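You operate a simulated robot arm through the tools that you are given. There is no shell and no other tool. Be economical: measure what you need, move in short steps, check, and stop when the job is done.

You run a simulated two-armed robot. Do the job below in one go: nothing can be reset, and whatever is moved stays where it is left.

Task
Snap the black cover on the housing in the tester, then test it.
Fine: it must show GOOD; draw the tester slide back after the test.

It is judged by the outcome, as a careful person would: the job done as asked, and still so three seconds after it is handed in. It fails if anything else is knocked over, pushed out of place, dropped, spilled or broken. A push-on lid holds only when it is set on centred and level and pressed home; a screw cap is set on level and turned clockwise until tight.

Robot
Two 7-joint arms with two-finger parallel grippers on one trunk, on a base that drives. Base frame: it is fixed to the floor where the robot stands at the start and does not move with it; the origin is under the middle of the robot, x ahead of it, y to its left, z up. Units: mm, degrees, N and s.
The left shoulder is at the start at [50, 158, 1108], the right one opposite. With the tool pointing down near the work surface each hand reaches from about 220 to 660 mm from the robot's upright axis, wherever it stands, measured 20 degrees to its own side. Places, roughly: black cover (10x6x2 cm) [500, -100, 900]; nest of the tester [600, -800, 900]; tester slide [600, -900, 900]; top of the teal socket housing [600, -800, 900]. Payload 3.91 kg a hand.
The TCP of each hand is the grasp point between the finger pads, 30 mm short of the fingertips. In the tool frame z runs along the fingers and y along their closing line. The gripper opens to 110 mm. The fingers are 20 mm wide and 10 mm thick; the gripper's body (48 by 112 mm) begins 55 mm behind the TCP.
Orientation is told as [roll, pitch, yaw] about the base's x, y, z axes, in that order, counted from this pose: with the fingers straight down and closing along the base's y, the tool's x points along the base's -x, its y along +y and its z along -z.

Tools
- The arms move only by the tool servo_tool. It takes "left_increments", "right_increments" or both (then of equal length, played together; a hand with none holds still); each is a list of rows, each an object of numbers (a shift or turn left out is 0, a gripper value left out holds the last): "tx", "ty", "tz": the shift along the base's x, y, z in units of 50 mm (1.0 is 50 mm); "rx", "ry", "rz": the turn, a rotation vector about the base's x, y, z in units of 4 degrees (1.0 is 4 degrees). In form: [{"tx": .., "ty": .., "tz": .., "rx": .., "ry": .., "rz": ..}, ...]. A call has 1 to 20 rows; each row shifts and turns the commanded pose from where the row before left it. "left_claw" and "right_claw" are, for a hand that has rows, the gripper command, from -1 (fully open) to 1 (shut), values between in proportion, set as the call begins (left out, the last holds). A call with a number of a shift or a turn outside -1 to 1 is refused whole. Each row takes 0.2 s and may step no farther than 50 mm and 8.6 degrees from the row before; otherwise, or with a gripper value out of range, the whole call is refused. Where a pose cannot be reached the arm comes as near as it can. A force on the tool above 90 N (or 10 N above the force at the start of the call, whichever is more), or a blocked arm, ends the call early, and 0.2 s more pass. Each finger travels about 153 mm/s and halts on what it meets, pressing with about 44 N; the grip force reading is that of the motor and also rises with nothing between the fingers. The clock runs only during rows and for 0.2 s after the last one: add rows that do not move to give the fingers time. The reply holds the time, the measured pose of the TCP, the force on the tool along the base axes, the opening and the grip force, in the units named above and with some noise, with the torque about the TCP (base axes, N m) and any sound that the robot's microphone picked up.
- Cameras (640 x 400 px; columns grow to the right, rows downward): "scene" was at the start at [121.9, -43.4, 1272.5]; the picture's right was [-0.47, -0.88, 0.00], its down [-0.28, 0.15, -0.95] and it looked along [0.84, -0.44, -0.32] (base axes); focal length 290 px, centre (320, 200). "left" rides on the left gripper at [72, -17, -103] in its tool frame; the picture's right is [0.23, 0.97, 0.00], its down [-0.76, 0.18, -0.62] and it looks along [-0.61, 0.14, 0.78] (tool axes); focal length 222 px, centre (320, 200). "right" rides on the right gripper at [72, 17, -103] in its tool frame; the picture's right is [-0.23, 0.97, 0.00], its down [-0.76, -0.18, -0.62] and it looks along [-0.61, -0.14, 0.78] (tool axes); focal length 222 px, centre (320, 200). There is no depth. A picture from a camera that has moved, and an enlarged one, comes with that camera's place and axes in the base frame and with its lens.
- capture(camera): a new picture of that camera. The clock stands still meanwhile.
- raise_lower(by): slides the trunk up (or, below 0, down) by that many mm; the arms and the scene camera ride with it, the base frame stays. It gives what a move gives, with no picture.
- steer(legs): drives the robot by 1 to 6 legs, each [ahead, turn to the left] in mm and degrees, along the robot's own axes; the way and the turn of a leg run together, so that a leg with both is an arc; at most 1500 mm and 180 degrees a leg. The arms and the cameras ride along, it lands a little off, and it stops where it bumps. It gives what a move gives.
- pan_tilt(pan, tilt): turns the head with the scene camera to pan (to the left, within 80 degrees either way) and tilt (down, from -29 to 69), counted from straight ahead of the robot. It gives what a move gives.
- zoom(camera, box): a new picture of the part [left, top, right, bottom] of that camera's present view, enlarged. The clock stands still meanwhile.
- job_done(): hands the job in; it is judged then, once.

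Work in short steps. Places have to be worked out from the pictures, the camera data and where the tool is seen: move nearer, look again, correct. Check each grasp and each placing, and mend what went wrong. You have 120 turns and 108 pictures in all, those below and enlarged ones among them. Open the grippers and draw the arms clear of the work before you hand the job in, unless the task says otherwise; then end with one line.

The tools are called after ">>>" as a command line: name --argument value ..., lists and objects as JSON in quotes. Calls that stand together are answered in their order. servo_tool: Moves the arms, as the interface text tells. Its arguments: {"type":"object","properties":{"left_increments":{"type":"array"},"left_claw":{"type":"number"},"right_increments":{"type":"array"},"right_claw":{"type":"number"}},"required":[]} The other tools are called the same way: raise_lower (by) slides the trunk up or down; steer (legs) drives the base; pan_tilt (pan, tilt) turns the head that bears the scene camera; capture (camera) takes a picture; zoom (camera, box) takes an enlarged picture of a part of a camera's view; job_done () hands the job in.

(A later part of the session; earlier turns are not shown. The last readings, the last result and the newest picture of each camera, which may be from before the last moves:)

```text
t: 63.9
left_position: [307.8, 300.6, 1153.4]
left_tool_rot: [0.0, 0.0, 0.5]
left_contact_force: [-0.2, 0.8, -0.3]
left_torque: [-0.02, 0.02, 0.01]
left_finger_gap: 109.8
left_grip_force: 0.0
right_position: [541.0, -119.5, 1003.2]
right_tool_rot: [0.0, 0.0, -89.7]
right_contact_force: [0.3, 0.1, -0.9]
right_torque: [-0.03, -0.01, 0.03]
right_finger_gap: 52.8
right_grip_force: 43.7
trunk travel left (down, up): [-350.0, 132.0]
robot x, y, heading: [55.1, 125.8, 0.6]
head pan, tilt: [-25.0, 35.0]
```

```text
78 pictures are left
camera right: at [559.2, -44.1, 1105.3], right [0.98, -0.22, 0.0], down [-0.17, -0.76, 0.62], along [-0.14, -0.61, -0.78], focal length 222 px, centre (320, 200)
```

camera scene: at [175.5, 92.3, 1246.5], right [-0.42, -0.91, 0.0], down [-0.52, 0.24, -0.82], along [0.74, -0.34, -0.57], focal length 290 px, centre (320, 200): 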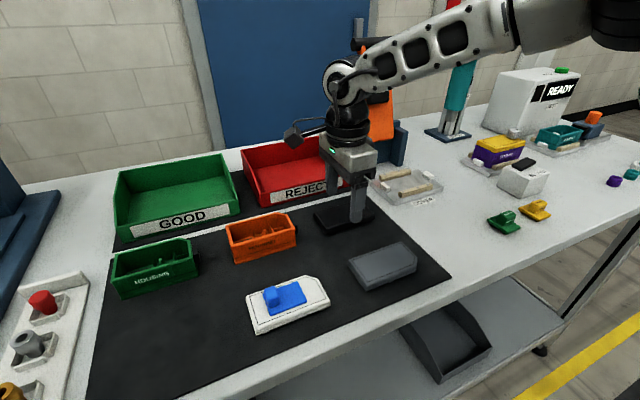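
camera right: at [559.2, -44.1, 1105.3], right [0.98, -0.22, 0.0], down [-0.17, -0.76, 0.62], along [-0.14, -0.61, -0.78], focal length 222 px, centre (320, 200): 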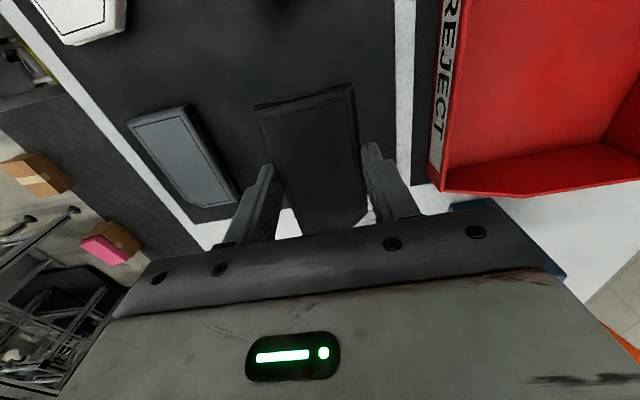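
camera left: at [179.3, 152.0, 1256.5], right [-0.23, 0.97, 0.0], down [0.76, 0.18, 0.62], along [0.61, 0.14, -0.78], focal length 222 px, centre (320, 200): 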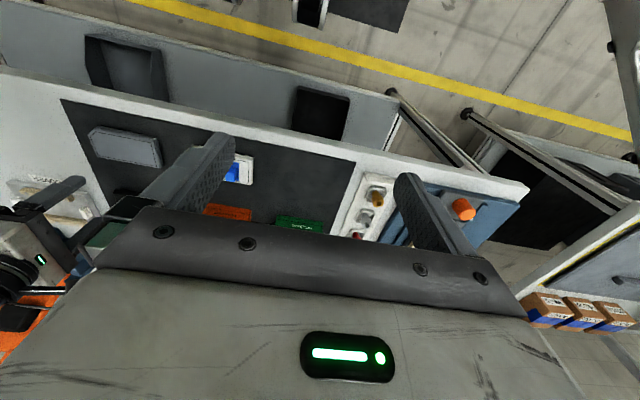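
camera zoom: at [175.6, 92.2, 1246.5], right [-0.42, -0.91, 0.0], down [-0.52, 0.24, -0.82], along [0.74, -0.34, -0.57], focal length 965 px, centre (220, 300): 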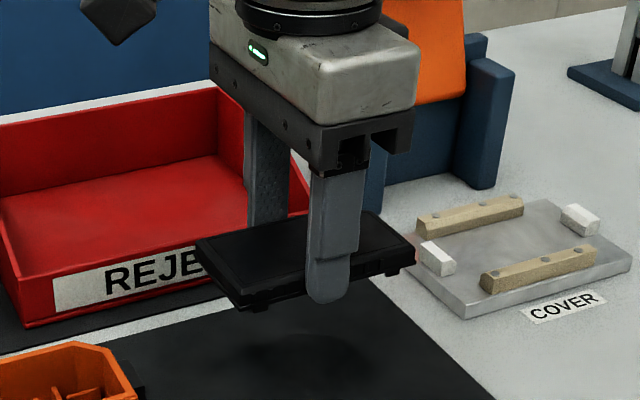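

Cover is firmly held (gap 52.7) and level. I raise and draw it back, and look to the right to check the driving path to the tester.

>>> servo_tool --right_increments '[{"tz": 0.8, "tx": -0.4}, {"tz": 0.4, "tx": -0.8}, {"tx": -0.9}]'

>>> pan_tilt --pan -80 --tilt 30

>>> capture --camera "scene"

```text
t: 64.7
left_position: [307.2, 299.6, 1154.7]
left_tool_rot: [-0.1, 0.0, 0.6]
left_contact_force: [0.2, 0.1, -0.8]
left_torque: [0.0, 0.01, -0.01]
left_finger_gap: 110.1
left_grip_force: 0.1
right_position: [436.0, -119.1, 1062.0]
right_tool_rot: [0.0, 0.0, -89.7]
right_contact_force: [0.0, 0.8, 0.0]
right_torque: [0.01, -0.01, 0.0]
right_finger_gap: 52.5
right_grip_force: 43.9
trunk travel left (down, up): [-350.0, 132.0]
robot x, y, heading: [55.4, 125.2, 0.6]
head pan, tilt: [-25.0, 35.0]
```

```text
t: 65.9
left_position: [307.7, 299.7, 1154.1]
left_tool_rot: [0.0, 0.0, 0.5]
left_contact_force: [0.1, -0.3, 0.0]
left_torque: [-0.02, -0.01, 0.0]
left_finger_gap: 109.8
left_grip_force: 0.1
right_position: [436.3, -116.9, 1063.2]
right_tool_rot: [-0.1, 0.0, -89.7]
right_contact_force: [0.3, 0.1, -0.8]
right_torque: [0.01, 0.01, -0.01]
right_finger_gap: 52.7
right_grip_force: 44.1
trunk travel left (down, up): [-350.0, 132.0]
robot x, y, heading: [57.0, 127.0, 0.3]
head pan, tilt: [-80.0, 30.0]
```

```text
77 pictures are left
camera scene: at [111.9, 39.9, 1254.3], right [-0.98, -0.18, 0.0], down [-0.09, 0.49, -0.87], along [0.16, -0.85, -0.5], focal length 290 px, centre (320, 200)
```

scene: 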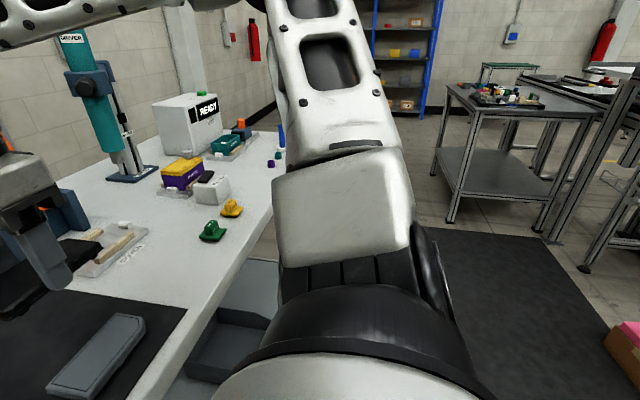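

The floor is clear. I back up, drive to the right and come up to a place about 250 mm left of the nest, stopping slightly short.

>>> steer --legs '[[-400, 0], [0, -90], [676, 0], [0, 90], [340, 0]]'

>>> pan_tilt --pan -30 --tilt 30

>>> capture --camera "scene"

```text
t: 81.2
left_position: [253.0, -381.8, 1153.9]
left_tool_rot: [0.1, 0.0, 0.3]
left_contact_force: [-0.5, 0.5, 0.7]
left_torque: [0.01, -0.01, 0.02]
left_finger_gap: 110.1
left_grip_force: 0.1
right_position: [381.4, -800.2, 1062.3]
right_tool_rot: [0.0, 0.0, -89.9]
right_contact_force: [-0.1, 1.2, -0.2]
right_torque: [0.03, 0.03, 0.02]
right_finger_gap: 52.9
right_grip_force: 44.0
trunk travel left (down, up): [-350.0, 132.0]
robot x, y, heading: [2.4, -549.4, 0.3]
head pan, tilt: [-80.0, 30.0]
```

```text
t: 82.4
left_position: [253.6, -380.6, 1155.1]
left_tool_rot: [0.0, 0.1, 0.3]
left_contact_force: [-0.2, -0.2, -0.4]
left_torque: [-0.02, 0.0, 0.0]
left_finger_gap: 110.0
left_grip_force: 0.2
right_position: [382.2, -800.3, 1062.7]
right_tool_rot: [0.0, 0.1, -89.8]
right_contact_force: [-0.4, -0.2, -1.1]
right_torque: [-0.01, -0.01, 0.03]
right_finger_gap: 52.7
right_grip_force: 44.1
trunk travel left (down, up): [-350.0, 132.0]
robot x, y, heading: [-0.6, -550.4, 0.3]
head pan, tilt: [-30.0, 30.0]
```

```text
76 pictures are left
camera scene: at [119.5, -596.9, 1254.3], right [-0.5, -0.87, 0.0], down [-0.43, 0.25, -0.87], along [0.75, -0.43, -0.5], focal length 290 px, centre (320, 200)
```

scene: 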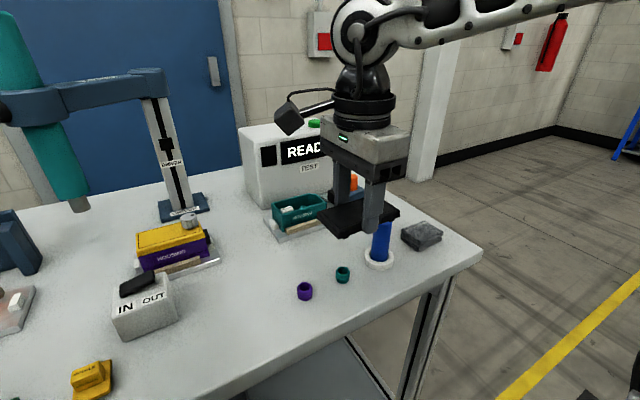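

Arrived. Zoom onto the nest and tester to measure.

>>> zoom --camera "scene" --box '[230, 110, 390, 250]'

>>> capture --camera "right"

```text
2.86 times, centred on (310, 180) of scene
camera zoom: at [119.5, -596.9, 1254.3], right [-0.5, -0.87, 0.0], down [-0.43, 0.25, -0.87], along [0.75, -0.43, -0.5], focal length 827 px, centre (349, 257)
```

zoom: 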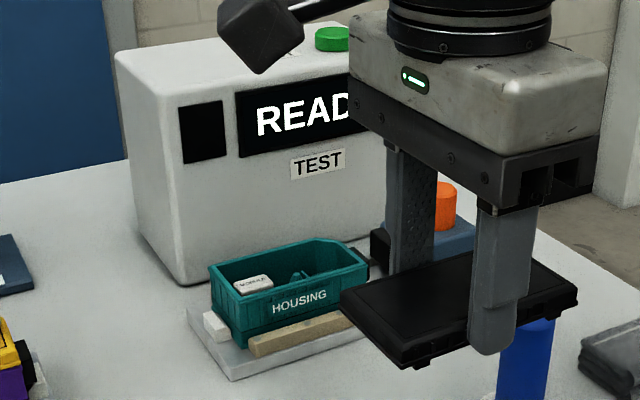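

```text
74 pictures are left
camera right: at [398.4, -726.8, 1165.3], right [0.97, -0.22, 0.0], down [-0.18, -0.76, 0.62], along [-0.14, -0.61, -0.78], focal length 222 px, centre (320, 200)
```

right: 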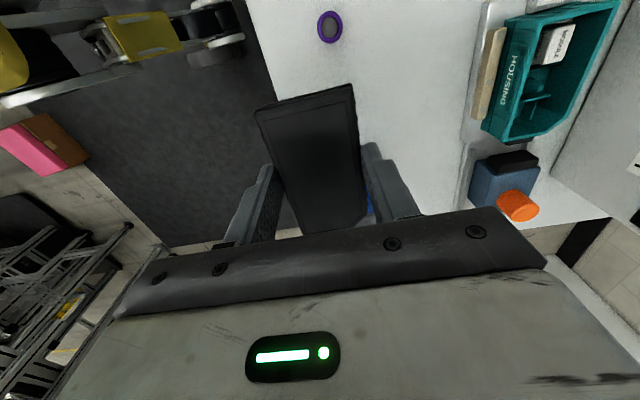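

The chamfer orientation matches. I drive 70 mm ahead, then take closer measurements from the scene camera.

>>> steer --legs '[[70, 0]]'

>>> servo_tool --right_increments '[{"ty": -0.5}, {"tx": -0.6}]'

>>> zoom --camera "scene" --box '[220, 110, 420, 250]'

>>> capture --camera "right"

```text
t: 83.6
left_position: [322.7, -382.0, 1153.1]
left_tool_rot: [0.0, -0.1, 0.4]
left_contact_force: [1.3, -0.4, 0.5]
left_torque: [0.03, 0.01, -0.02]
left_finger_gap: 109.9
left_grip_force: 0.0
right_position: [451.1, -800.2, 1063.0]
right_tool_rot: [0.0, 0.0, -89.8]
right_contact_force: [-0.4, -0.1, -0.4]
right_torque: [0.01, -0.01, 0.04]
right_finger_gap: 52.8
right_grip_force: 43.8
trunk travel left (down, up): [-350.0, 132.0]
robot x, y, heading: [71.4, -554.5, 0.3]
head pan, tilt: [-30.0, 30.0]
stopped in leg 1: the robot was blocked; the commanded pose is now the measured one
```

```text
t: 84.2
left_position: [323.6, -381.9, 1154.0]
left_tool_rot: [0.0, 0.1, 0.4]
left_contact_force: [-0.3, -0.1, 0.0]
left_torque: [0.01, -0.01, 0.01]
left_finger_gap: 110.0
left_grip_force: 0.0
right_position: [420.5, -825.1, 1062.4]
right_tool_rot: [-0.1, 0.0, -89.8]
right_contact_force: [0.2, 0.3, -0.6]
right_torque: [0.01, 0.02, -0.03]
right_finger_gap: 52.6
right_grip_force: 43.7
trunk travel left (down, up): [-350.0, 132.0]
robot x, y, heading: [71.8, -553.3, 0.4]
head pan, tilt: [-30.0, 30.0]
```

```text
2.86 times, centred on (320, 180) of scene
camera zoom: at [189.7, -596.5, 1254.4], right [-0.5, -0.87, 0.0], down [-0.43, 0.25, -0.87], along [0.75, -0.43, -0.5], focal length 827 px, centre (320, 257)
```

zoom: 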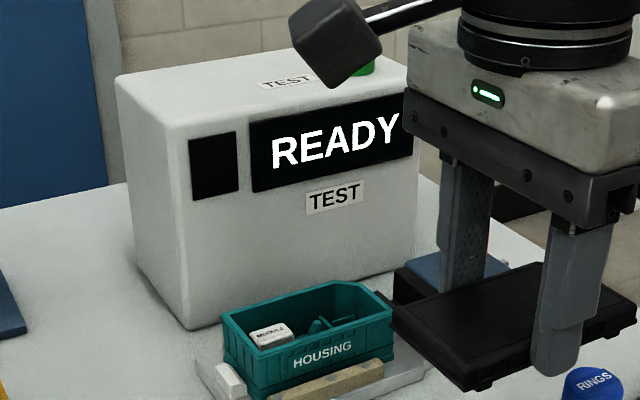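

```text
72 pictures are left
camera right: at [438.0, -751.1, 1165.0], right [0.97, -0.22, 0.0], down [-0.18, -0.76, 0.62], along [-0.14, -0.61, -0.78], focal length 222 px, centre (320, 200)
```

right: 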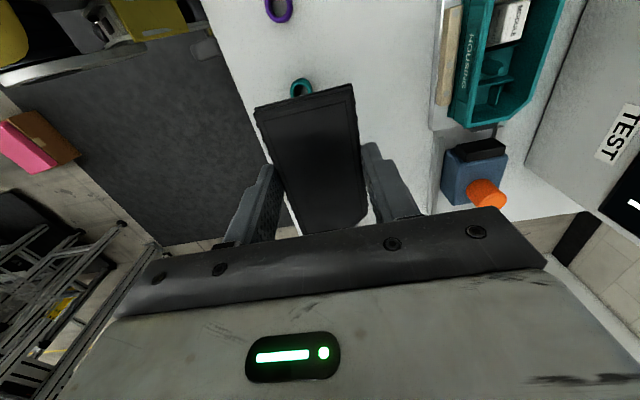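

The tester assembly appears turned about −6° (clockwise), housing centre near [580,-811], rim z ≈950. I back off the shelf contact by a few mm, turn the hand to −96° and bring the cover over the housing at a safe height.

>>> steer --legs '[[-6, 0]]'

>>> servo_tool --right_increments '[{"rz": -0.8}, {"rz": -0.75}, {"tx": 0.8}, {"tx": 0.8, "ty": 0.15}, {"tx": 0.8, "ty": 0.15}, {"tx": 0.5}, {"tz": -0.6}, {}]'

>>> zoom --camera "scene" --box '[220, 110, 420, 250]'

>>> capture --camera "right"

```text
t: 84.9
left_position: [318.4, -380.8, 1153.8]
left_tool_rot: [0.0, 0.0, 0.3]
left_contact_force: [-0.5, 0.0, -0.4]
left_torque: [0.02, 0.01, 0.02]
left_finger_gap: 110.1
left_grip_force: 0.0
right_position: [415.5, -823.6, 1061.0]
right_tool_rot: [0.0, 0.0, -89.8]
right_contact_force: [-0.2, -0.3, 0.8]
right_torque: [-0.01, 0.0, 0.0]
right_finger_gap: 52.7
right_grip_force: 44.4
trunk travel left (down, up): [-350.0, 132.0]
robot x, y, heading: [63.4, -551.0, 0.3]
head pan, tilt: [-30.0, 30.0]
```

```text
t: 86.7
left_position: [318.2, -381.3, 1153.7]
left_tool_rot: [0.0, 0.0, 0.4]
left_contact_force: [0.0, -0.1, 0.6]
left_torque: [0.01, 0.03, 0.02]
left_finger_gap: 109.8
left_grip_force: 0.1
right_position: [561.1, -809.6, 1031.6]
right_tool_rot: [0.0, 0.0, -96.0]
right_contact_force: [-0.3, 0.1, 0.0]
right_torque: [-0.02, 0.0, 0.01]
right_finger_gap: 52.8
right_grip_force: 43.9
trunk travel left (down, up): [-350.0, 132.0]
robot x, y, heading: [63.2, -550.5, 0.6]
head pan, tilt: [-30.0, 30.0]
```

```text
2.86 times, centred on (320, 180) of scene
camera zoom: at [184.2, -596.5, 1254.4], right [-0.5, -0.87, 0.0], down [-0.43, 0.25, -0.87], along [0.75, -0.43, -0.5], focal length 827 px, centre (320, 257)
```

zoom: 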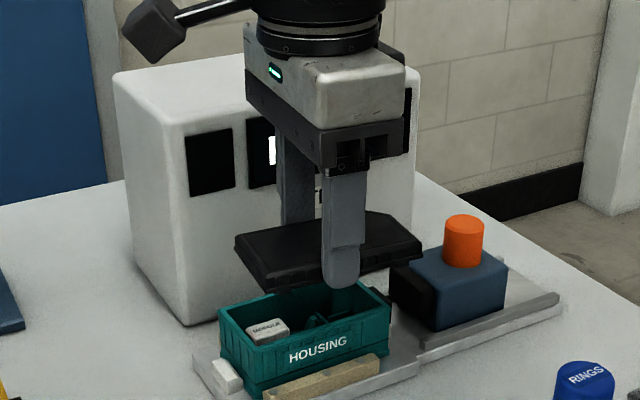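

```text
70 pictures are left
camera right: at [586.4, -738.8, 1134.5], right [0.94, -0.33, 0.0], down [-0.26, -0.74, 0.62], along [-0.2, -0.59, -0.78], focal length 222 px, centre (320, 200)
```

right: 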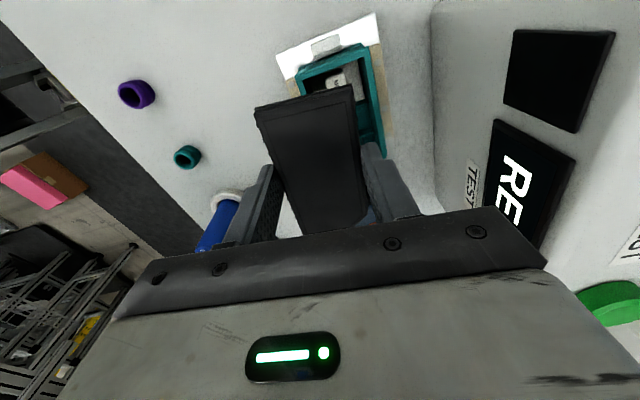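

Yaw looks parallel. I zoom much closer to measure the cover and housing corners with one camera.

>>> zoom --camera "scene" --box '[280, 175, 370, 250]'

>>> zoom --camera "right" --box '[230, 0, 430, 125]'

```text
5.33 times, centred on (325, 212) of scene
camera zoom: at [184.2, -596.5, 1254.4], right [-0.5, -0.87, 0.0], down [-0.43, 0.25, -0.87], along [0.75, -0.43, -0.5], focal length 1544 px, centre (293, 133)
```

zoom: 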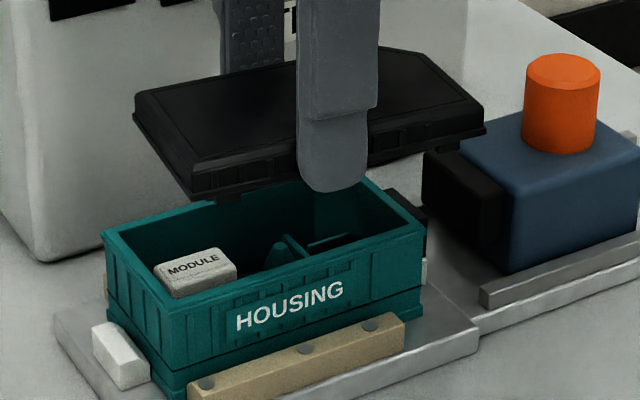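

```text
3.20 times, centred on (330, 62) of right
camera zoom: at [586.4, -738.8, 1134.5], right [0.94, -0.33, 0.0], down [-0.26, -0.74, 0.62], along [-0.2, -0.59, -0.78], focal length 711 px, centre (288, 640)
```

zoom: 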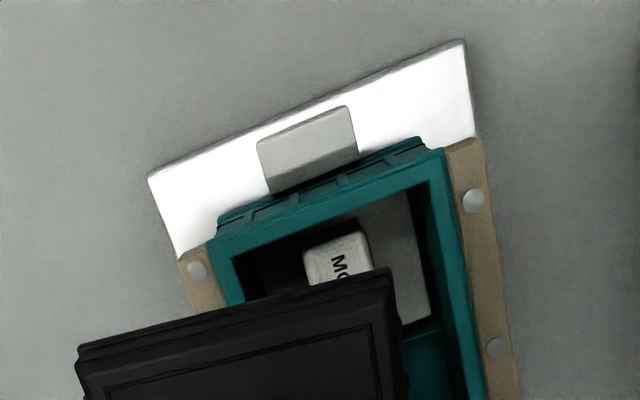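

My corner readings are ambiguous about cover tilt; zoom in further on the held cover.

>>> zoom --camera "scene" --box '[296, 180, 352, 215]'

>>> zoom --camera "scene" --box '[290, 205, 346, 240]'

```text
11.43 times, centred on (324, 198) of scene
camera zoom: at [184.2, -596.5, 1254.4], right [-0.5, -0.87, 0.0], down [-0.43, 0.25, -0.87], along [0.75, -0.43, -0.5], focal length 3309 px, centre (274, 229)
```

zoom: 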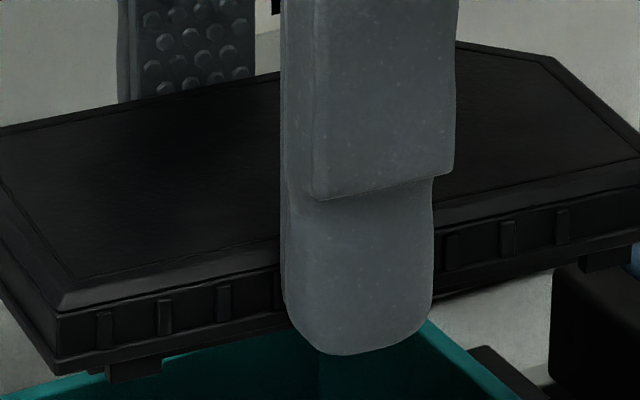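

```text
11.43 times, centred on (318, 222) of scene
camera zoom: at [184.2, -596.5, 1254.4], right [-0.5, -0.87, 0.0], down [-0.43, 0.25, -0.87], along [0.75, -0.43, -0.5], focal length 3309 px, centre (343, -57)
```

zoom: 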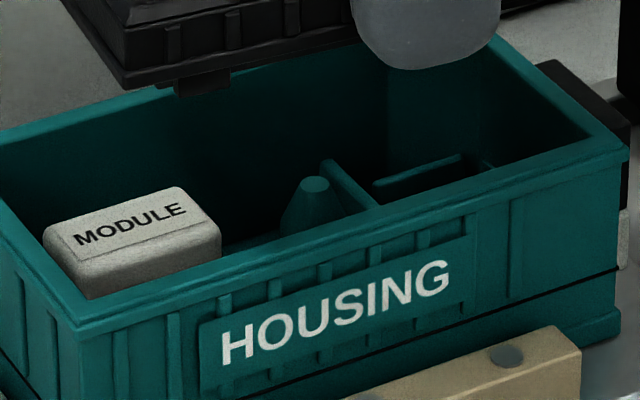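

The cover is level at yaw −6 (its edge matches the expectation). The housing yaw is uncertain (0 to −5), so I zoom on its edges and the box's edges.

>>> zoom --camera "scene" --box '[280, 205, 360, 255]'

>>> zoom --camera "scene" --box '[340, 170, 436, 230]'

```text
8.00 times, centred on (320, 230) of scene
camera zoom: at [184.2, -596.5, 1254.4], right [-0.5, -0.87, 0.0], down [-0.43, 0.25, -0.87], along [0.75, -0.43, -0.5], focal length 2316 px, centre (320, -40)
```

zoom: 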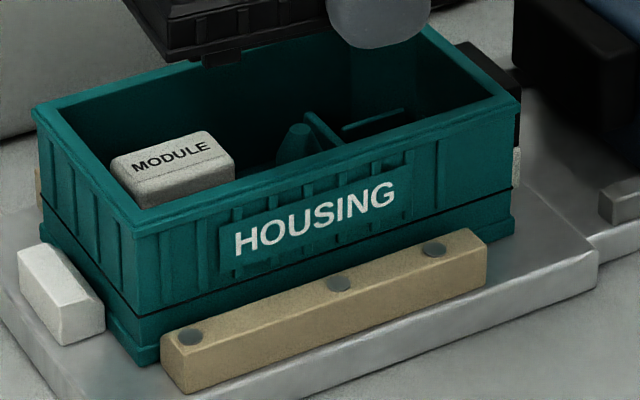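

```text
6.67 times, centred on (388, 200) of scene
camera zoom: at [184.2, -596.5, 1254.4], right [-0.5, -0.87, 0.0], down [-0.43, 0.25, -0.87], along [0.75, -0.43, -0.5], focal length 1930 px, centre (-133, 200)
```

zoom: 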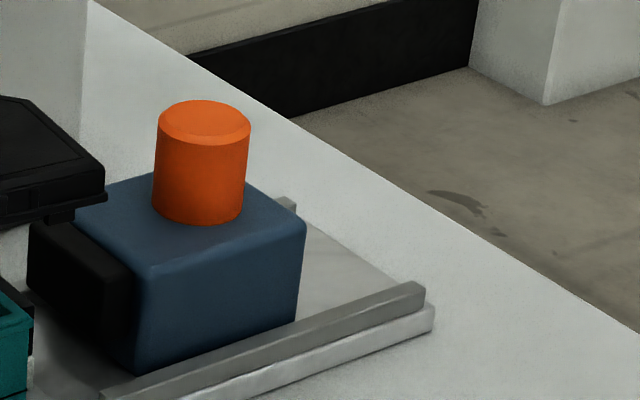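

Careful edge slopes show the table, rails and housing all at yaw ≈0, so I turn back to −90. Housing centre ≈[584,-812], rim z≈952; cover sits 6 mm to −y of the TCP, so TCP target is [584.3,-806.5]. I go to a low hover.

>>> servo_tool --right_increments '[{"rz": 0.75}, {"rz": 0.7}, {"tx": 0.46, "ty": 0.06}, {"tz": -0.4}, {"tz": -0.3}, {}, {}]'

>>> zoom --camera "scene" --box '[270, 170, 366, 230]'

>>> zoom --camera "right" --box '[230, 50, 430, 230]'

```text
t: 88.3
left_position: [317.8, -381.2, 1153.8]
left_tool_rot: [-0.1, 0.1, 0.4]
left_contact_force: [-0.1, 0.1, -0.3]
left_torque: [0.01, 0.01, -0.04]
left_finger_gap: 109.9
left_grip_force: 0.1
right_position: [584.1, -806.9, 996.8]
right_tool_rot: [0.1, 0.0, -90.2]
right_contact_force: [0.6, -0.5, -0.7]
right_torque: [0.04, 0.04, 0.01]
right_finger_gap: 52.8
right_grip_force: 43.6
trunk travel left (down, up): [-350.0, 132.0]
robot x, y, heading: [68.6, -549.9, 0.5]
head pan, tilt: [-30.0, 30.0]
```

```text
6.67 times, centred on (318, 200) of scene
camera zoom: at [184.3, -596.5, 1254.3], right [-0.5, -0.87, 0.0], down [-0.43, 0.25, -0.87], along [0.75, -0.43, -0.5], focal length 1930 px, centre (333, 200)
```

zoom: 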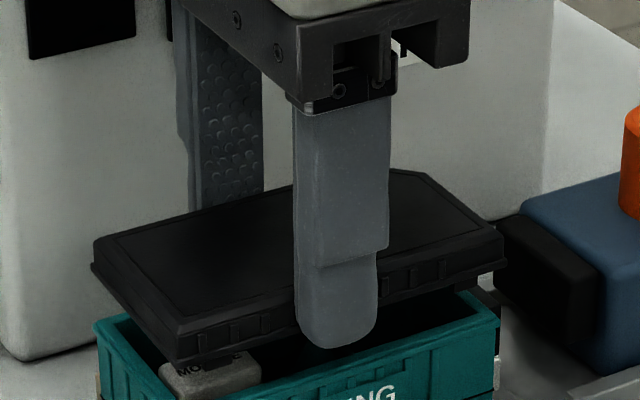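

```text
2.22 times, centred on (330, 140) of right
camera zoom: at [601.2, -733.2, 1099.8], right [0.97, -0.23, 0.0], down [-0.18, -0.76, 0.62], along [-0.14, -0.61, -0.78], focal length 494 px, centre (298, 333)
```

zoom: 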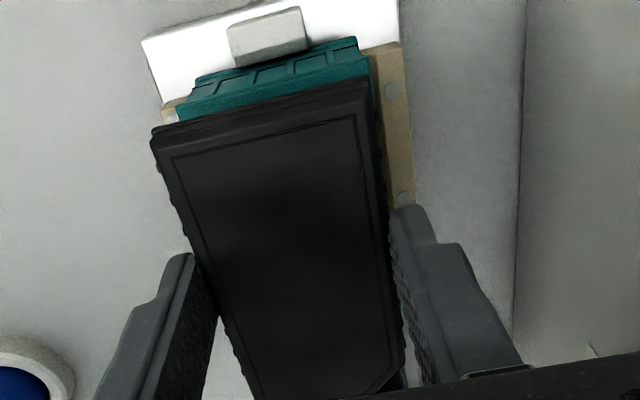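

Both cameras agree the cover must go about 2 mm to +x and 1.4 mm to −y. I correct and lower close to the rim.

>>> servo_tool --right_increments '[{"tx": 0.04, "ty": -0.028}, {"tz": -0.12}, {}]'

>>> zoom --camera "scene" --box '[270, 180, 366, 240]'

>>> zoom --camera "right" --box '[250, 50, 410, 150]'

```text
t: 89.1
left_position: [318.0, -381.7, 1153.7]
left_tool_rot: [0.0, 0.0, 0.4]
left_contact_force: [0.4, 0.0, -0.8]
left_torque: [0.04, 0.0, 0.01]
left_finger_gap: 110.2
left_grip_force: 0.0
right_position: [585.2, -810.4, 991.4]
right_tool_rot: [0.0, 0.0, -90.2]
right_contact_force: [0.1, -0.3, -0.6]
right_torque: [0.0, 0.03, 0.0]
right_finger_gap: 52.7
right_grip_force: 43.9
trunk travel left (down, up): [-350.0, 132.0]
robot x, y, heading: [65.5, -554.2, 0.6]
head pan, tilt: [-30.0, 30.0]
```

```text
6.67 times, centred on (318, 210) of scene
camera zoom: at [184.3, -596.5, 1254.3], right [-0.5, -0.87, 0.0], down [-0.43, 0.25, -0.87], along [0.75, -0.43, -0.5], focal length 1930 px, centre (333, 133)
```

zoom: 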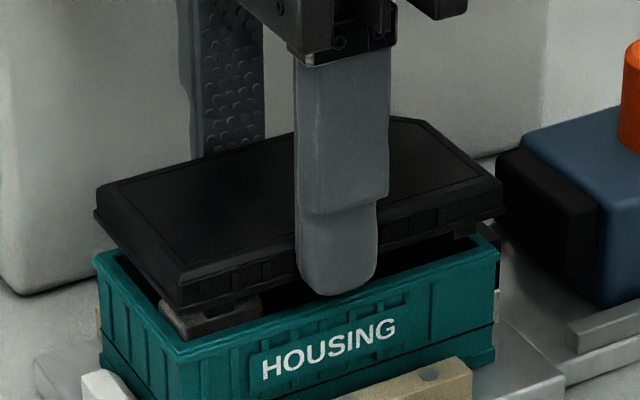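

```text
4.00 times, centred on (330, 100) of right
camera zoom: at [603.5, -734.7, 1093.6], right [0.97, -0.23, 0.0], down [-0.18, -0.76, 0.62], along [-0.14, -0.61, -0.78], focal length 888 px, centre (280, 600)
```

zoom: 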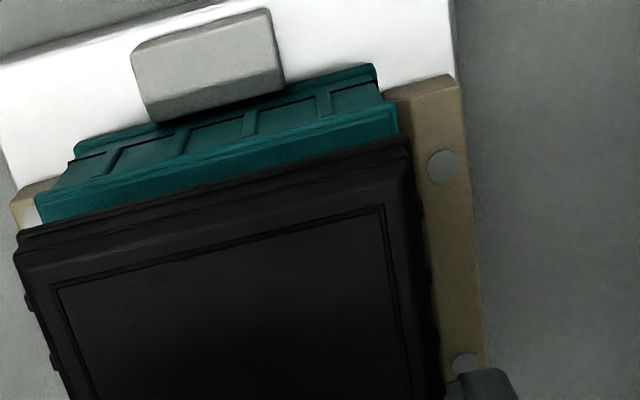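

Right camera shows the edges aligned within 1 mm. I lower so that the snap tabs just enter the rim, watching the force.

>>> servo_tool --right_increments '[{"tz": -0.06}, {"tz": -0.06}, {}]'

>>> zoom --camera "scene" --box '[270, 180, 366, 240]'

```text
t: 89.9
left_position: [317.4, -381.7, 1153.6]
left_tool_rot: [0.1, 0.0, 0.4]
left_contact_force: [0.2, -0.4, 0.5]
left_torque: [0.0, -0.01, 0.02]
left_finger_gap: 110.0
left_grip_force: 0.0
right_position: [584.8, -808.8, 985.1]
right_tool_rot: [0.1, -0.1, -90.2]
right_contact_force: [0.0, 0.3, -0.4]
right_torque: [0.02, 0.02, -0.03]
right_finger_gap: 52.6
right_grip_force: 43.7
trunk travel left (down, up): [-350.0, 132.0]
robot x, y, heading: [66.6, -551.1, 0.4]
head pan, tilt: [-30.0, 30.0]
```

```text
6.67 times, centred on (318, 210) of scene
camera zoom: at [184.3, -596.5, 1254.3], right [-0.5, -0.87, 0.0], down [-0.43, 0.25, -0.87], along [0.75, -0.43, -0.5], focal length 1930 px, centre (333, 133)
```

zoom: 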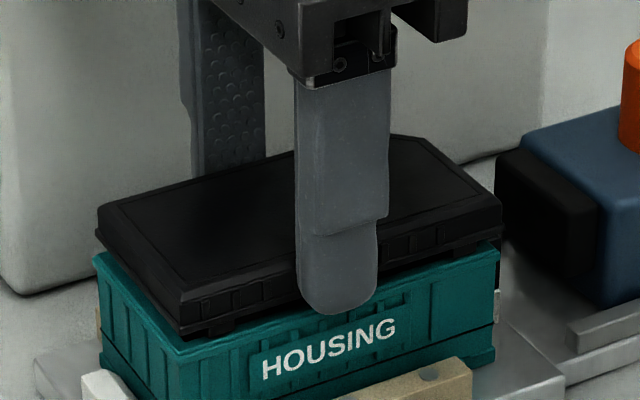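

Tabs are at the rim with no force. Two millimetres more and then I release slowly so it settles on the rim.

>>> servo_tool --right_increments '[{"tz": -0.05}, {}]'

>>> servo_tool --right_increments '[{}, {}]' --right_claw -0.2

>>> zoom --camera "scene" --box '[270, 180, 366, 240]'

>>> zoom --camera "right" --box '[250, 50, 410, 150]'

```text
t: 90.5
left_position: [317.4, -381.7, 1153.9]
left_tool_rot: [0.0, 0.1, 0.5]
left_contact_force: [-0.6, 0.1, 0.0]
left_torque: [-0.02, 0.03, 0.01]
left_finger_gap: 110.1
left_grip_force: 0.0
right_position: [585.9, -807.6, 983.5]
right_tool_rot: [0.1, 0.0, -90.2]
right_contact_force: [1.2, -0.7, 9.0]
right_torque: [-0.01, 0.24, 0.06]
right_finger_gap: 52.8
right_grip_force: 44.2
trunk travel left (down, up): [-350.0, 132.0]
robot x, y, heading: [62.6, -551.6, 0.4]
head pan, tilt: [-30.0, 30.0]
```

```text
t: 91.1
left_position: [318.7, -381.1, 1153.0]
left_tool_rot: [-0.1, 0.1, 0.4]
left_contact_force: [0.6, -0.1, 0.3]
left_torque: [0.03, 0.0, 0.04]
left_finger_gap: 110.2
left_grip_force: 0.0
right_position: [585.0, -809.2, 982.0]
right_tool_rot: [-0.1, 0.0, -90.3]
right_contact_force: [-0.3, -1.0, -0.7]
right_torque: [0.0, 0.0, -0.05]
right_finger_gap: 65.8
right_grip_force: 0.1
trunk travel left (down, up): [-350.0, 132.0]
robot x, y, heading: [68.0, -551.6, 0.4]
head pan, tilt: [-30.0, 30.0]
```

```text
6.67 times, centred on (318, 210) of scene
camera zoom: at [184.3, -596.5, 1254.3], right [-0.5, -0.87, 0.0], down [-0.43, 0.25, -0.87], along [0.75, -0.43, -0.5], focal length 1930 px, centre (333, 133)
```

zoom: 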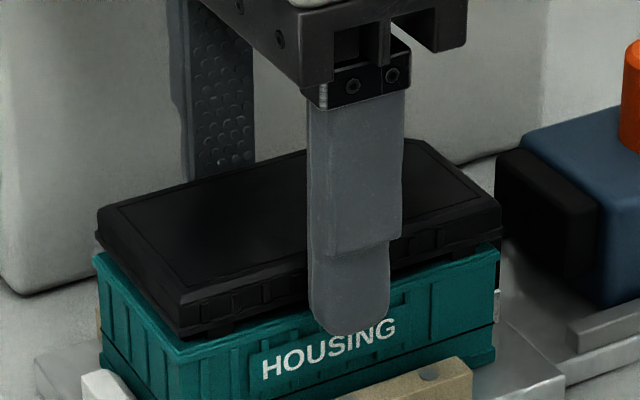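

```text
4.00 times, centred on (330, 100) of right
camera zoom: at [603.4, -734.6, 1084.8], right [0.97, -0.23, 0.0], down [-0.18, -0.76, 0.62], along [-0.14, -0.61, -0.78], focal length 888 px, centre (280, 600)
```

zoom: 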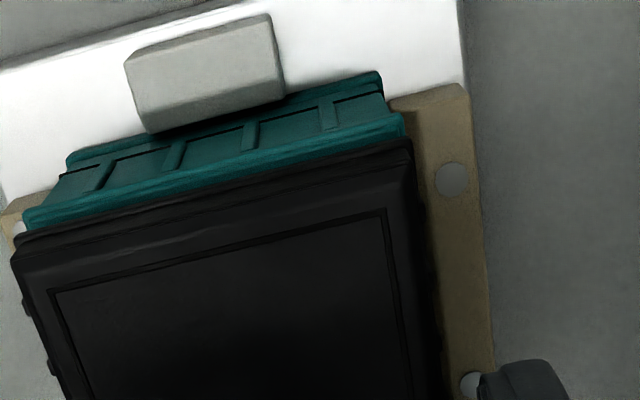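

The cover rests level and centred on its tabs. I lift, close the fingers and go above the cover's centre to press it home.

>>> servo_tool --right_increments '[{"tz": 0.5}, {"tz": 0.5}, {"tx": 0.01, "ty": -0.09}]'

>>> servo_tool --right_increments '[{}, {}, {}, {"tz": -0.3}, {"tz": -0.1}, {}]' --right_claw 1

>>> zoom --camera "scene" --box '[270, 170, 366, 230]'

>>> capture --camera "right"

```text
t: 91.9
left_position: [317.3, -380.7, 1154.5]
left_tool_rot: [0.0, 0.0, 0.5]
left_contact_force: [-0.5, 0.2, -0.2]
left_torque: [0.0, 0.01, 0.01]
left_finger_gap: 110.0
left_grip_force: 0.1
right_position: [585.4, -811.7, 1032.5]
right_tool_rot: [0.0, -0.1, -90.1]
right_contact_force: [0.5, -0.2, 0.4]
right_torque: [-0.01, 0.04, -0.02]
right_finger_gap: 66.0
right_grip_force: 0.1
trunk travel left (down, up): [-350.0, 132.0]
robot x, y, heading: [67.7, -551.8, 0.6]
head pan, tilt: [-30.0, 30.0]
```

```text
t: 93.3
left_position: [318.1, -379.9, 1154.9]
left_tool_rot: [0.0, 0.0, 0.5]
left_contact_force: [-0.1, 0.6, 0.0]
left_torque: [-0.02, 0.04, -0.03]
left_finger_gap: 110.0
left_grip_force: 0.0
right_position: [584.0, -812.5, 1012.1]
right_tool_rot: [0.0, 0.1, -90.1]
right_contact_force: [-1.1, 0.2, 0.1]
right_torque: [-0.04, 0.0, -0.02]
right_finger_gap: 0.1
right_grip_force: 38.2
trunk travel left (down, up): [-350.0, 132.0]
robot x, y, heading: [65.6, -552.5, 0.2]
head pan, tilt: [-30.0, 30.0]
```

```text
6.67 times, centred on (318, 200) of scene
camera zoom: at [184.2, -596.5, 1254.4], right [-0.5, -0.87, 0.0], down [-0.43, 0.25, -0.87], along [0.75, -0.43, -0.5], focal length 1930 px, centre (333, 200)
```

zoom: 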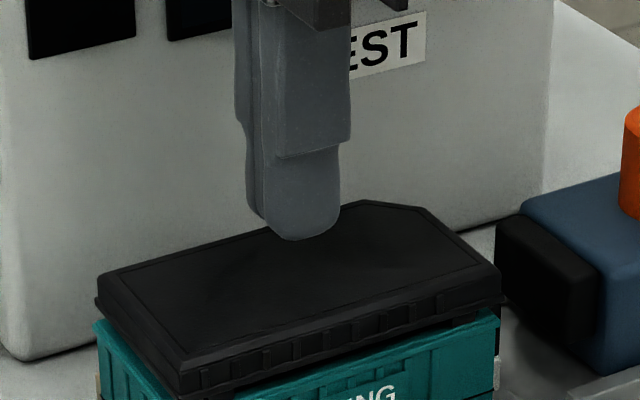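

```text
55 pictures are left
camera right: at [603.7, -739.2, 1115.2], right [0.97, -0.23, 0.0], down [-0.18, -0.76, 0.62], along [-0.14, -0.61, -0.78], focal length 222 px, centre (320, 200)
```

right: 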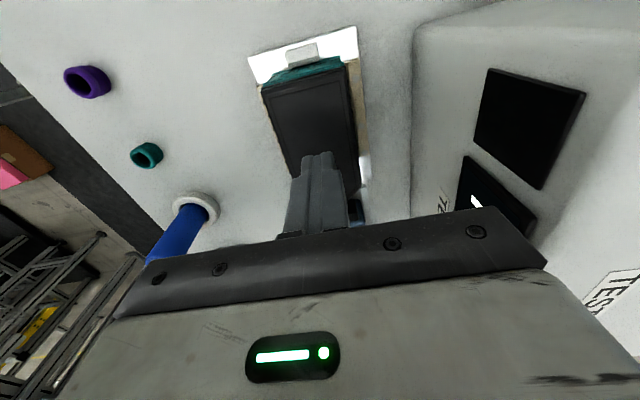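

Centred above the cover. Press down slowly.

>>> servo_tool --right_increments '[{"tz": -0.16}, {"tz": -0.08}, {"tz": -0.06}, {"tz": -0.06}, {"tz": -0.06}, {"tz": -0.06}]'

```text
t: 94.7
left_position: [315.3, -380.3, 1154.9]
left_tool_rot: [-0.2, -0.1, 0.3]
left_contact_force: [-0.1, 0.0, 0.0]
left_torque: [0.02, -0.01, 0.01]
left_finger_gap: 110.1
left_grip_force: 0.1
right_position: [584.6, -812.3, 993.8]
right_tool_rot: [0.5, 0.1, -90.3]
right_contact_force: [-4.8, -4.5, 30.1]
right_torque: [-0.13, 0.09, 0.05]
right_finger_gap: 0.0
right_grip_force: 38.0
trunk travel left (down, up): [-350.0, 132.0]
robot x, y, heading: [67.0, -552.2, 0.3]
head pan, tilt: [-30.0, 30.0]
```

Contact with 30 N at tip z≈964; press further.

>>> servo_tool --right_increments '[{"tz": -0.06}, {"tz": -0.06}, {"tz": -0.06}, {"tz": -0.06}, {}]'

>>> zoom --camera "scene" --box '[270, 180, 366, 240]'

```text
t: 95.9
left_position: [310.7, -380.2, 1155.7]
left_tool_rot: [-0.2, -0.4, 0.5]
left_contact_force: [-0.9, 0.2, -0.1]
left_torque: [0.01, -0.01, -0.01]
left_finger_gap: 109.8
left_grip_force: 0.0
right_position: [585.0, -811.9, 993.3]
right_tool_rot: [2.0, 0.1, -90.4]
right_contact_force: [-11.2, -15.4, 78.3]
right_torque: [-0.55, 0.41, 0.17]
right_finger_gap: 0.0
right_grip_force: 37.9
trunk travel left (down, up): [-350.0, 132.0]
robot x, y, heading: [65.6, -553.1, 0.1]
head pan, tilt: [-30.0, 30.0]
```

```text
6.67 times, centred on (318, 210) of scene
camera zoom: at [176.6, -595.1, 1255.7], right [-0.5, -0.87, 0.0], down [-0.43, 0.25, -0.87], along [0.76, -0.43, -0.49], focal length 1930 px, centre (333, 133)
```

zoom: 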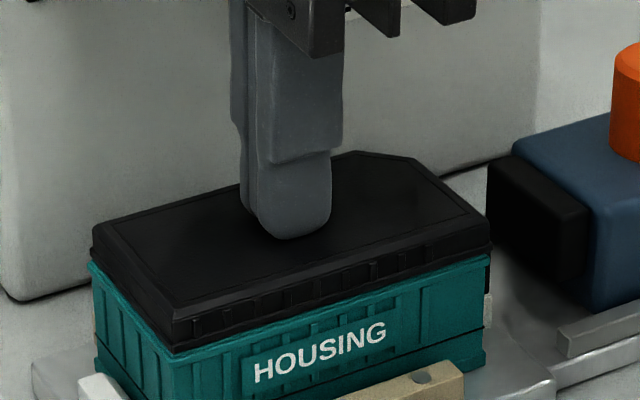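

It seems nearly down, no click heard. I ease off and inspect the seam.

>>> servo_tool --right_increments '[{"tz": 0.5}, {"tz": 0.5}, {"tz": 0.3}, {}]'

>>> zoom --camera "scene" --box '[278, 195, 358, 245]'

>>> zoom --camera "right" --box '[230, 40, 390, 160]'

```text
t: 96.9
left_position: [317.0, -381.1, 1154.2]
left_tool_rot: [0.0, 0.0, 0.4]
left_contact_force: [-0.3, 0.1, 0.3]
left_torque: [0.01, -0.01, -0.01]
left_finger_gap: 110.3
left_grip_force: 0.0
right_position: [584.0, -811.5, 1040.9]
right_tool_rot: [-0.1, 0.0, -90.1]
right_contact_force: [-0.2, 0.2, 0.0]
right_torque: [0.03, 0.01, -0.02]
right_finger_gap: 0.0
right_grip_force: 37.4
trunk travel left (down, up): [-350.0, 132.0]
robot x, y, heading: [69.2, -552.9, 0.3]
head pan, tilt: [-30.0, 30.0]
```

```text
8.00 times, centred on (318, 220) of scene
camera zoom: at [184.3, -596.5, 1254.3], right [-0.5, -0.87, 0.0], down [-0.43, 0.25, -0.87], along [0.75, -0.43, -0.5], focal length 2316 px, centre (336, 40)
```

zoom: 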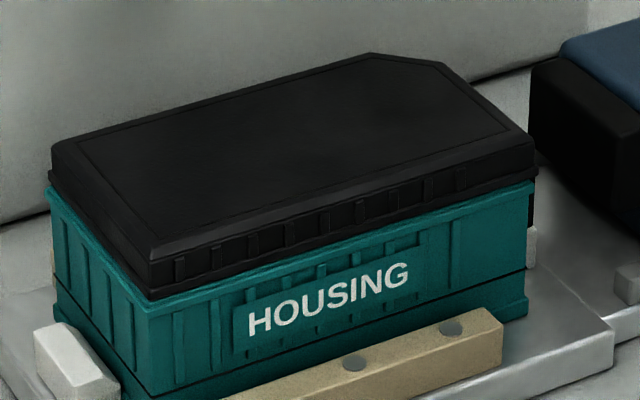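

```text
3.33 times, centred on (310, 100) of right
camera zoom: at [603.3, -738.9, 1143.4], right [0.97, -0.23, 0.0], down [-0.18, -0.76, 0.62], along [-0.14, -0.61, -0.78], focal length 740 px, centre (353, 533)
```

zoom: 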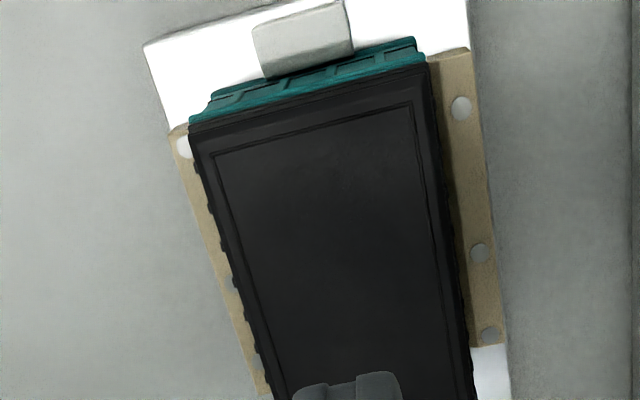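

The cover is flush all round. Next the slide: orange knob at about [586,-943], z 952–982. I open the fingers to ~60 mm and move above it.

>>> servo_tool --right_increments '[{"ty": -0.7}, {"ty": -0.7}, {"ty": -0.7}, {"ty": -0.5, "tx": 0.04}, {}]' --right_claw -0.1

>>> pan_tilt --pan -38 --tilt 25

>>> capture --camera "scene"

>>> capture --camera "right"

```text
t: 98.1
left_position: [318.0, -383.1, 1153.7]
left_tool_rot: [0.1, 0.0, 0.3]
left_contact_force: [0.1, -0.9, 0.3]
left_torque: [0.0, -0.03, 0.0]
left_finger_gap: 110.1
left_grip_force: 0.1
right_position: [587.1, -943.2, 1041.9]
right_tool_rot: [0.1, 0.1, -90.1]
right_contact_force: [-0.6, -0.1, 0.3]
right_torque: [0.03, 0.01, -0.01]
right_finger_gap: 60.5
right_grip_force: 0.1
trunk travel left (down, up): [-350.0, 132.0]
robot x, y, heading: [64.7, -551.5, 0.4]
head pan, tilt: [-30.0, 30.0]
```

```text
t: 98.8
left_position: [317.7, -380.2, 1154.3]
left_tool_rot: [0.0, 0.0, 0.5]
left_contact_force: [-0.7, 0.6, 0.0]
left_torque: [0.01, -0.05, -0.05]
left_finger_gap: 110.0
left_grip_force: 0.0
right_position: [588.0, -942.7, 1041.3]
right_tool_rot: [0.0, 0.1, -90.2]
right_contact_force: [0.6, 0.0, -0.1]
right_torque: [0.01, -0.01, -0.02]
right_finger_gap: 60.7
right_grip_force: 0.1
trunk travel left (down, up): [-350.0, 132.0]
robot x, y, heading: [64.3, -551.3, 0.3]
head pan, tilt: [-38.0, 25.0]
```

```text
51 pictures are left
camera scene: at [178.6, -608.0, 1262.3], right [-0.61, -0.79, 0.0], down [-0.33, 0.26, -0.91], along [0.72, -0.55, -0.42], focal length 290 px, centre (320, 200)
```

scene: 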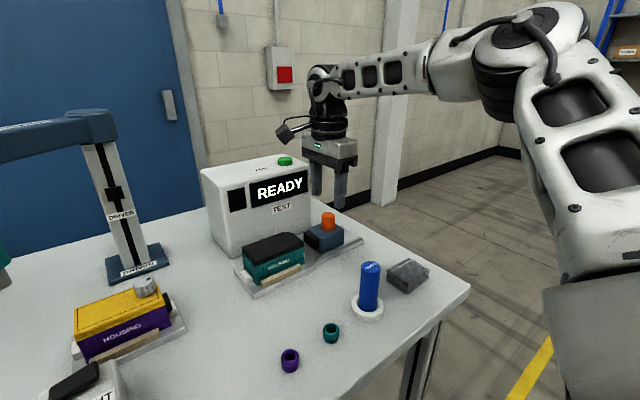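

```text
50 pictures are left
camera right: at [605.3, -869.3, 1143.6], right [0.97, -0.23, 0.0], down [-0.18, -0.76, 0.62], along [-0.14, -0.61, -0.78], focal length 222 px, centre (320, 200)
```

right: 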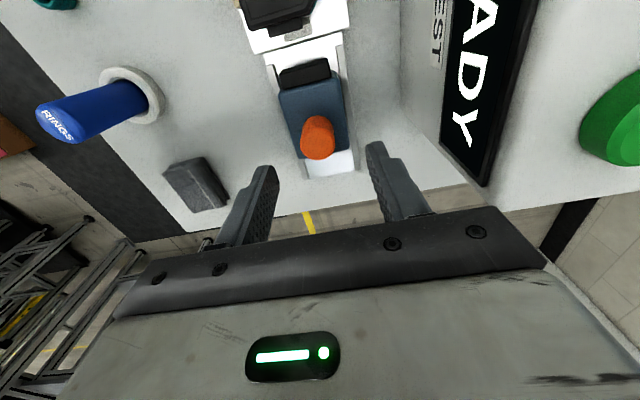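

Zoom on the knob and the button to refine their places.

>>> zoom --camera "scene" --box '[264, 145, 376, 215]'

>>> zoom --camera "right" --box '[230, 40, 430, 240]'

```text
5.71 times, centred on (320, 180) of scene
camera zoom: at [178.6, -608.0, 1262.3], right [-0.61, -0.79, 0.0], down [-0.33, 0.26, -0.91], along [0.72, -0.55, -0.42], focal length 1654 px, centre (320, 314)
```

zoom: 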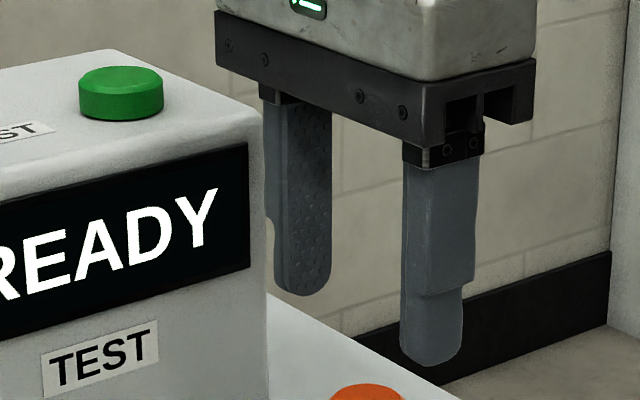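

```text
2.00 times, centred on (330, 140) of right
camera zoom: at [605.3, -869.3, 1143.6], right [0.97, -0.23, 0.0], down [-0.18, -0.76, 0.62], along [-0.14, -0.61, -0.78], focal length 444 px, centre (300, 320)
```

zoom: 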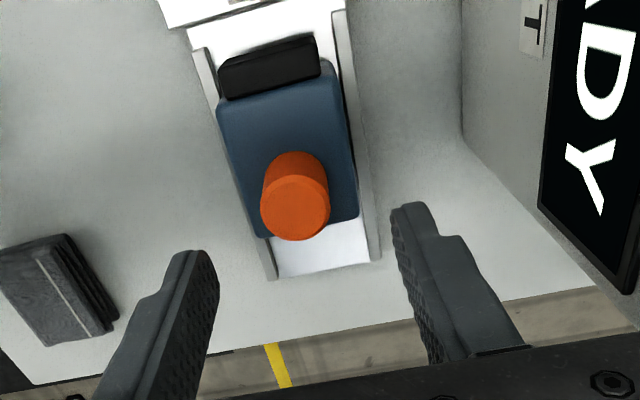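

Knob top centre ≈[587.6,-941], under the hand. Lower around it.

>>> servo_tool --right_increments '[{"tz": -0.5, "ty": 0.03}, {"tz": -0.4}, {"tz": -0.2}, {}]'

>>> pan_tilt --pan -38 --tilt 35

>>> capture --camera "scene"

```text
t: 99.8
left_position: [317.8, -381.5, 1154.4]
left_tool_rot: [0.0, 0.1, 0.3]
left_contact_force: [-0.6, 0.6, -0.4]
left_torque: [-0.01, -0.01, -0.03]
left_finger_gap: 110.2
left_grip_force: 0.0
right_position: [587.1, -940.1, 986.1]
right_tool_rot: [0.1, 0.0, -90.1]
right_contact_force: [-0.6, 0.3, 0.0]
right_torque: [-0.02, 0.04, 0.0]
right_finger_gap: 60.4
right_grip_force: 0.0
trunk travel left (down, up): [-350.0, 132.0]
robot x, y, heading: [69.5, -553.4, 0.4]
head pan, tilt: [-38.0, 25.0]
```

```text
t: 100.5
left_position: [319.1, -381.8, 1154.1]
left_tool_rot: [0.0, 0.0, 0.5]
left_contact_force: [0.6, 0.3, -0.1]
left_torque: [-0.01, 0.02, 0.02]
left_finger_gap: 109.8
left_grip_force: 0.0
right_position: [587.1, -940.4, 986.0]
right_tool_rot: [-0.1, 0.0, -90.2]
right_contact_force: [-0.3, -0.4, 0.5]
right_torque: [-0.04, -0.03, -0.03]
right_finger_gap: 60.4
right_grip_force: 0.1
trunk travel left (down, up): [-350.0, 132.0]
robot x, y, heading: [67.4, -552.1, 0.3]
head pan, tilt: [-38.0, 35.0]
```

```text
47 pictures are left
camera scene: at [175.3, -605.5, 1246.6], right [-0.61, -0.79, 0.0], down [-0.45, 0.35, -0.82], along [0.65, -0.5, -0.57], focal length 290 px, centre (320, 200)
```

scene: 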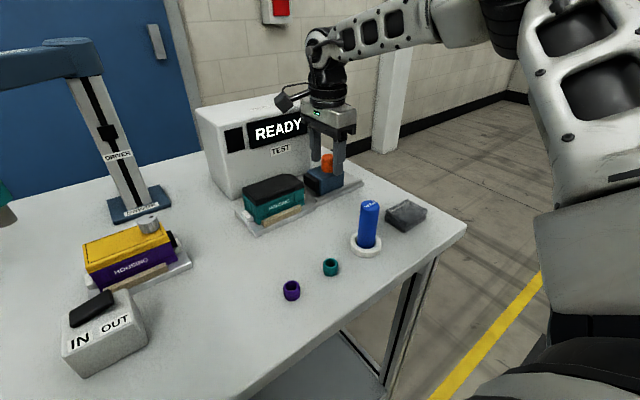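

Fingers straddle the knob. Close on it.

>>> servo_tool --right_increments '[{}, {}, {}]' --right_claw 1

>>> zoom --camera "scene" --box '[230, 90, 390, 230]'

```text
t: 101.3
left_position: [317.2, -382.0, 1153.4]
left_tool_rot: [0.0, -0.1, 0.4]
left_contact_force: [0.1, -0.4, 0.0]
left_torque: [0.02, -0.05, -0.02]
left_finger_gap: 110.0
left_grip_force: 0.0
right_position: [584.4, -940.8, 987.2]
right_tool_rot: [-0.1, 0.0, -90.2]
right_contact_force: [-14.2, 3.3, -2.7]
right_torque: [-0.04, -0.43, -0.05]
right_finger_gap: 27.6
right_grip_force: 45.2
trunk travel left (down, up): [-350.0, 132.0]
robot x, y, heading: [66.2, -548.2, 0.4]
head pan, tilt: [-38.0, 35.0]
```

```text
2.86 times, centred on (310, 160) of scene
camera zoom: at [173.9, -605.5, 1246.7], right [-0.61, -0.79, 0.0], down [-0.45, 0.35, -0.82], along [0.65, -0.5, -0.57], focal length 827 px, centre (349, 314)
```

zoom: 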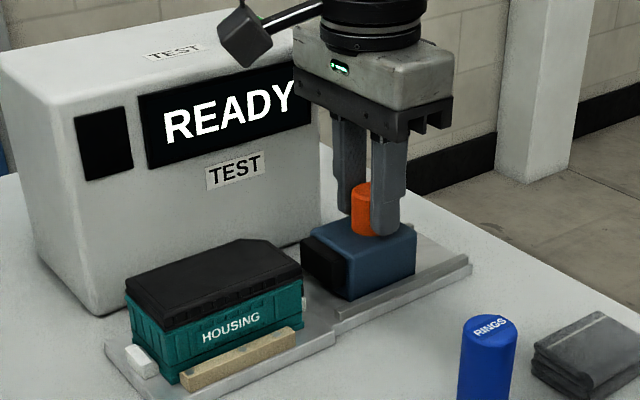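

Knob gripped; relieve the 14 N side load and push the slide +y in small steps.

>>> servo_tool --right_increments '[{"tx": -0.04, "ty": 0.1}, {"ty": 0.1}, {"ty": 0.1}, {"ty": 0.1}, {}]'

>>> zoom --camera "scene" --box '[230, 90, 390, 230]'

```text
t: 102.5
left_position: [317.0, -381.1, 1154.5]
left_tool_rot: [0.0, 0.1, 0.3]
left_contact_force: [-0.3, -0.3, 0.0]
left_torque: [-0.07, 0.03, -0.03]
left_finger_gap: 110.0
left_grip_force: 0.0
right_position: [585.1, -919.5, 986.7]
right_tool_rot: [0.0, 0.0, -90.2]
right_contact_force: [-9.5, 6.2, -9.4]
right_torque: [-0.2, -0.61, -0.33]
right_finger_gap: 27.4
right_grip_force: 45.1
trunk travel left (down, up): [-350.0, 132.0]
robot x, y, heading: [64.1, -552.5, -0.0]
head pan, tilt: [-38.0, 35.0]
```

```text
2.86 times, centred on (310, 160) of scene
camera zoom: at [175.0, -605.3, 1246.5], right [-0.61, -0.79, 0.0], down [-0.45, 0.35, -0.82], along [0.65, -0.5, -0.57], focal length 827 px, centre (349, 314)
```

zoom: 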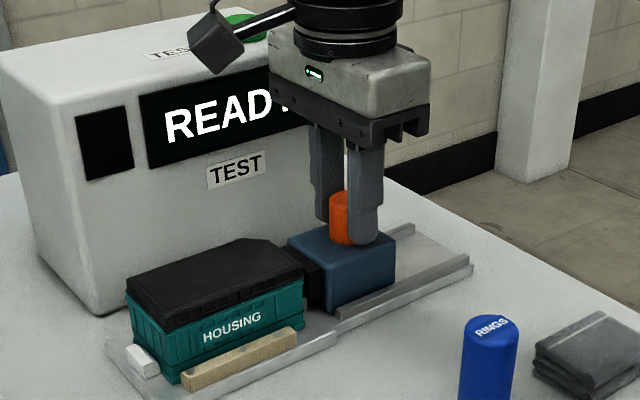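

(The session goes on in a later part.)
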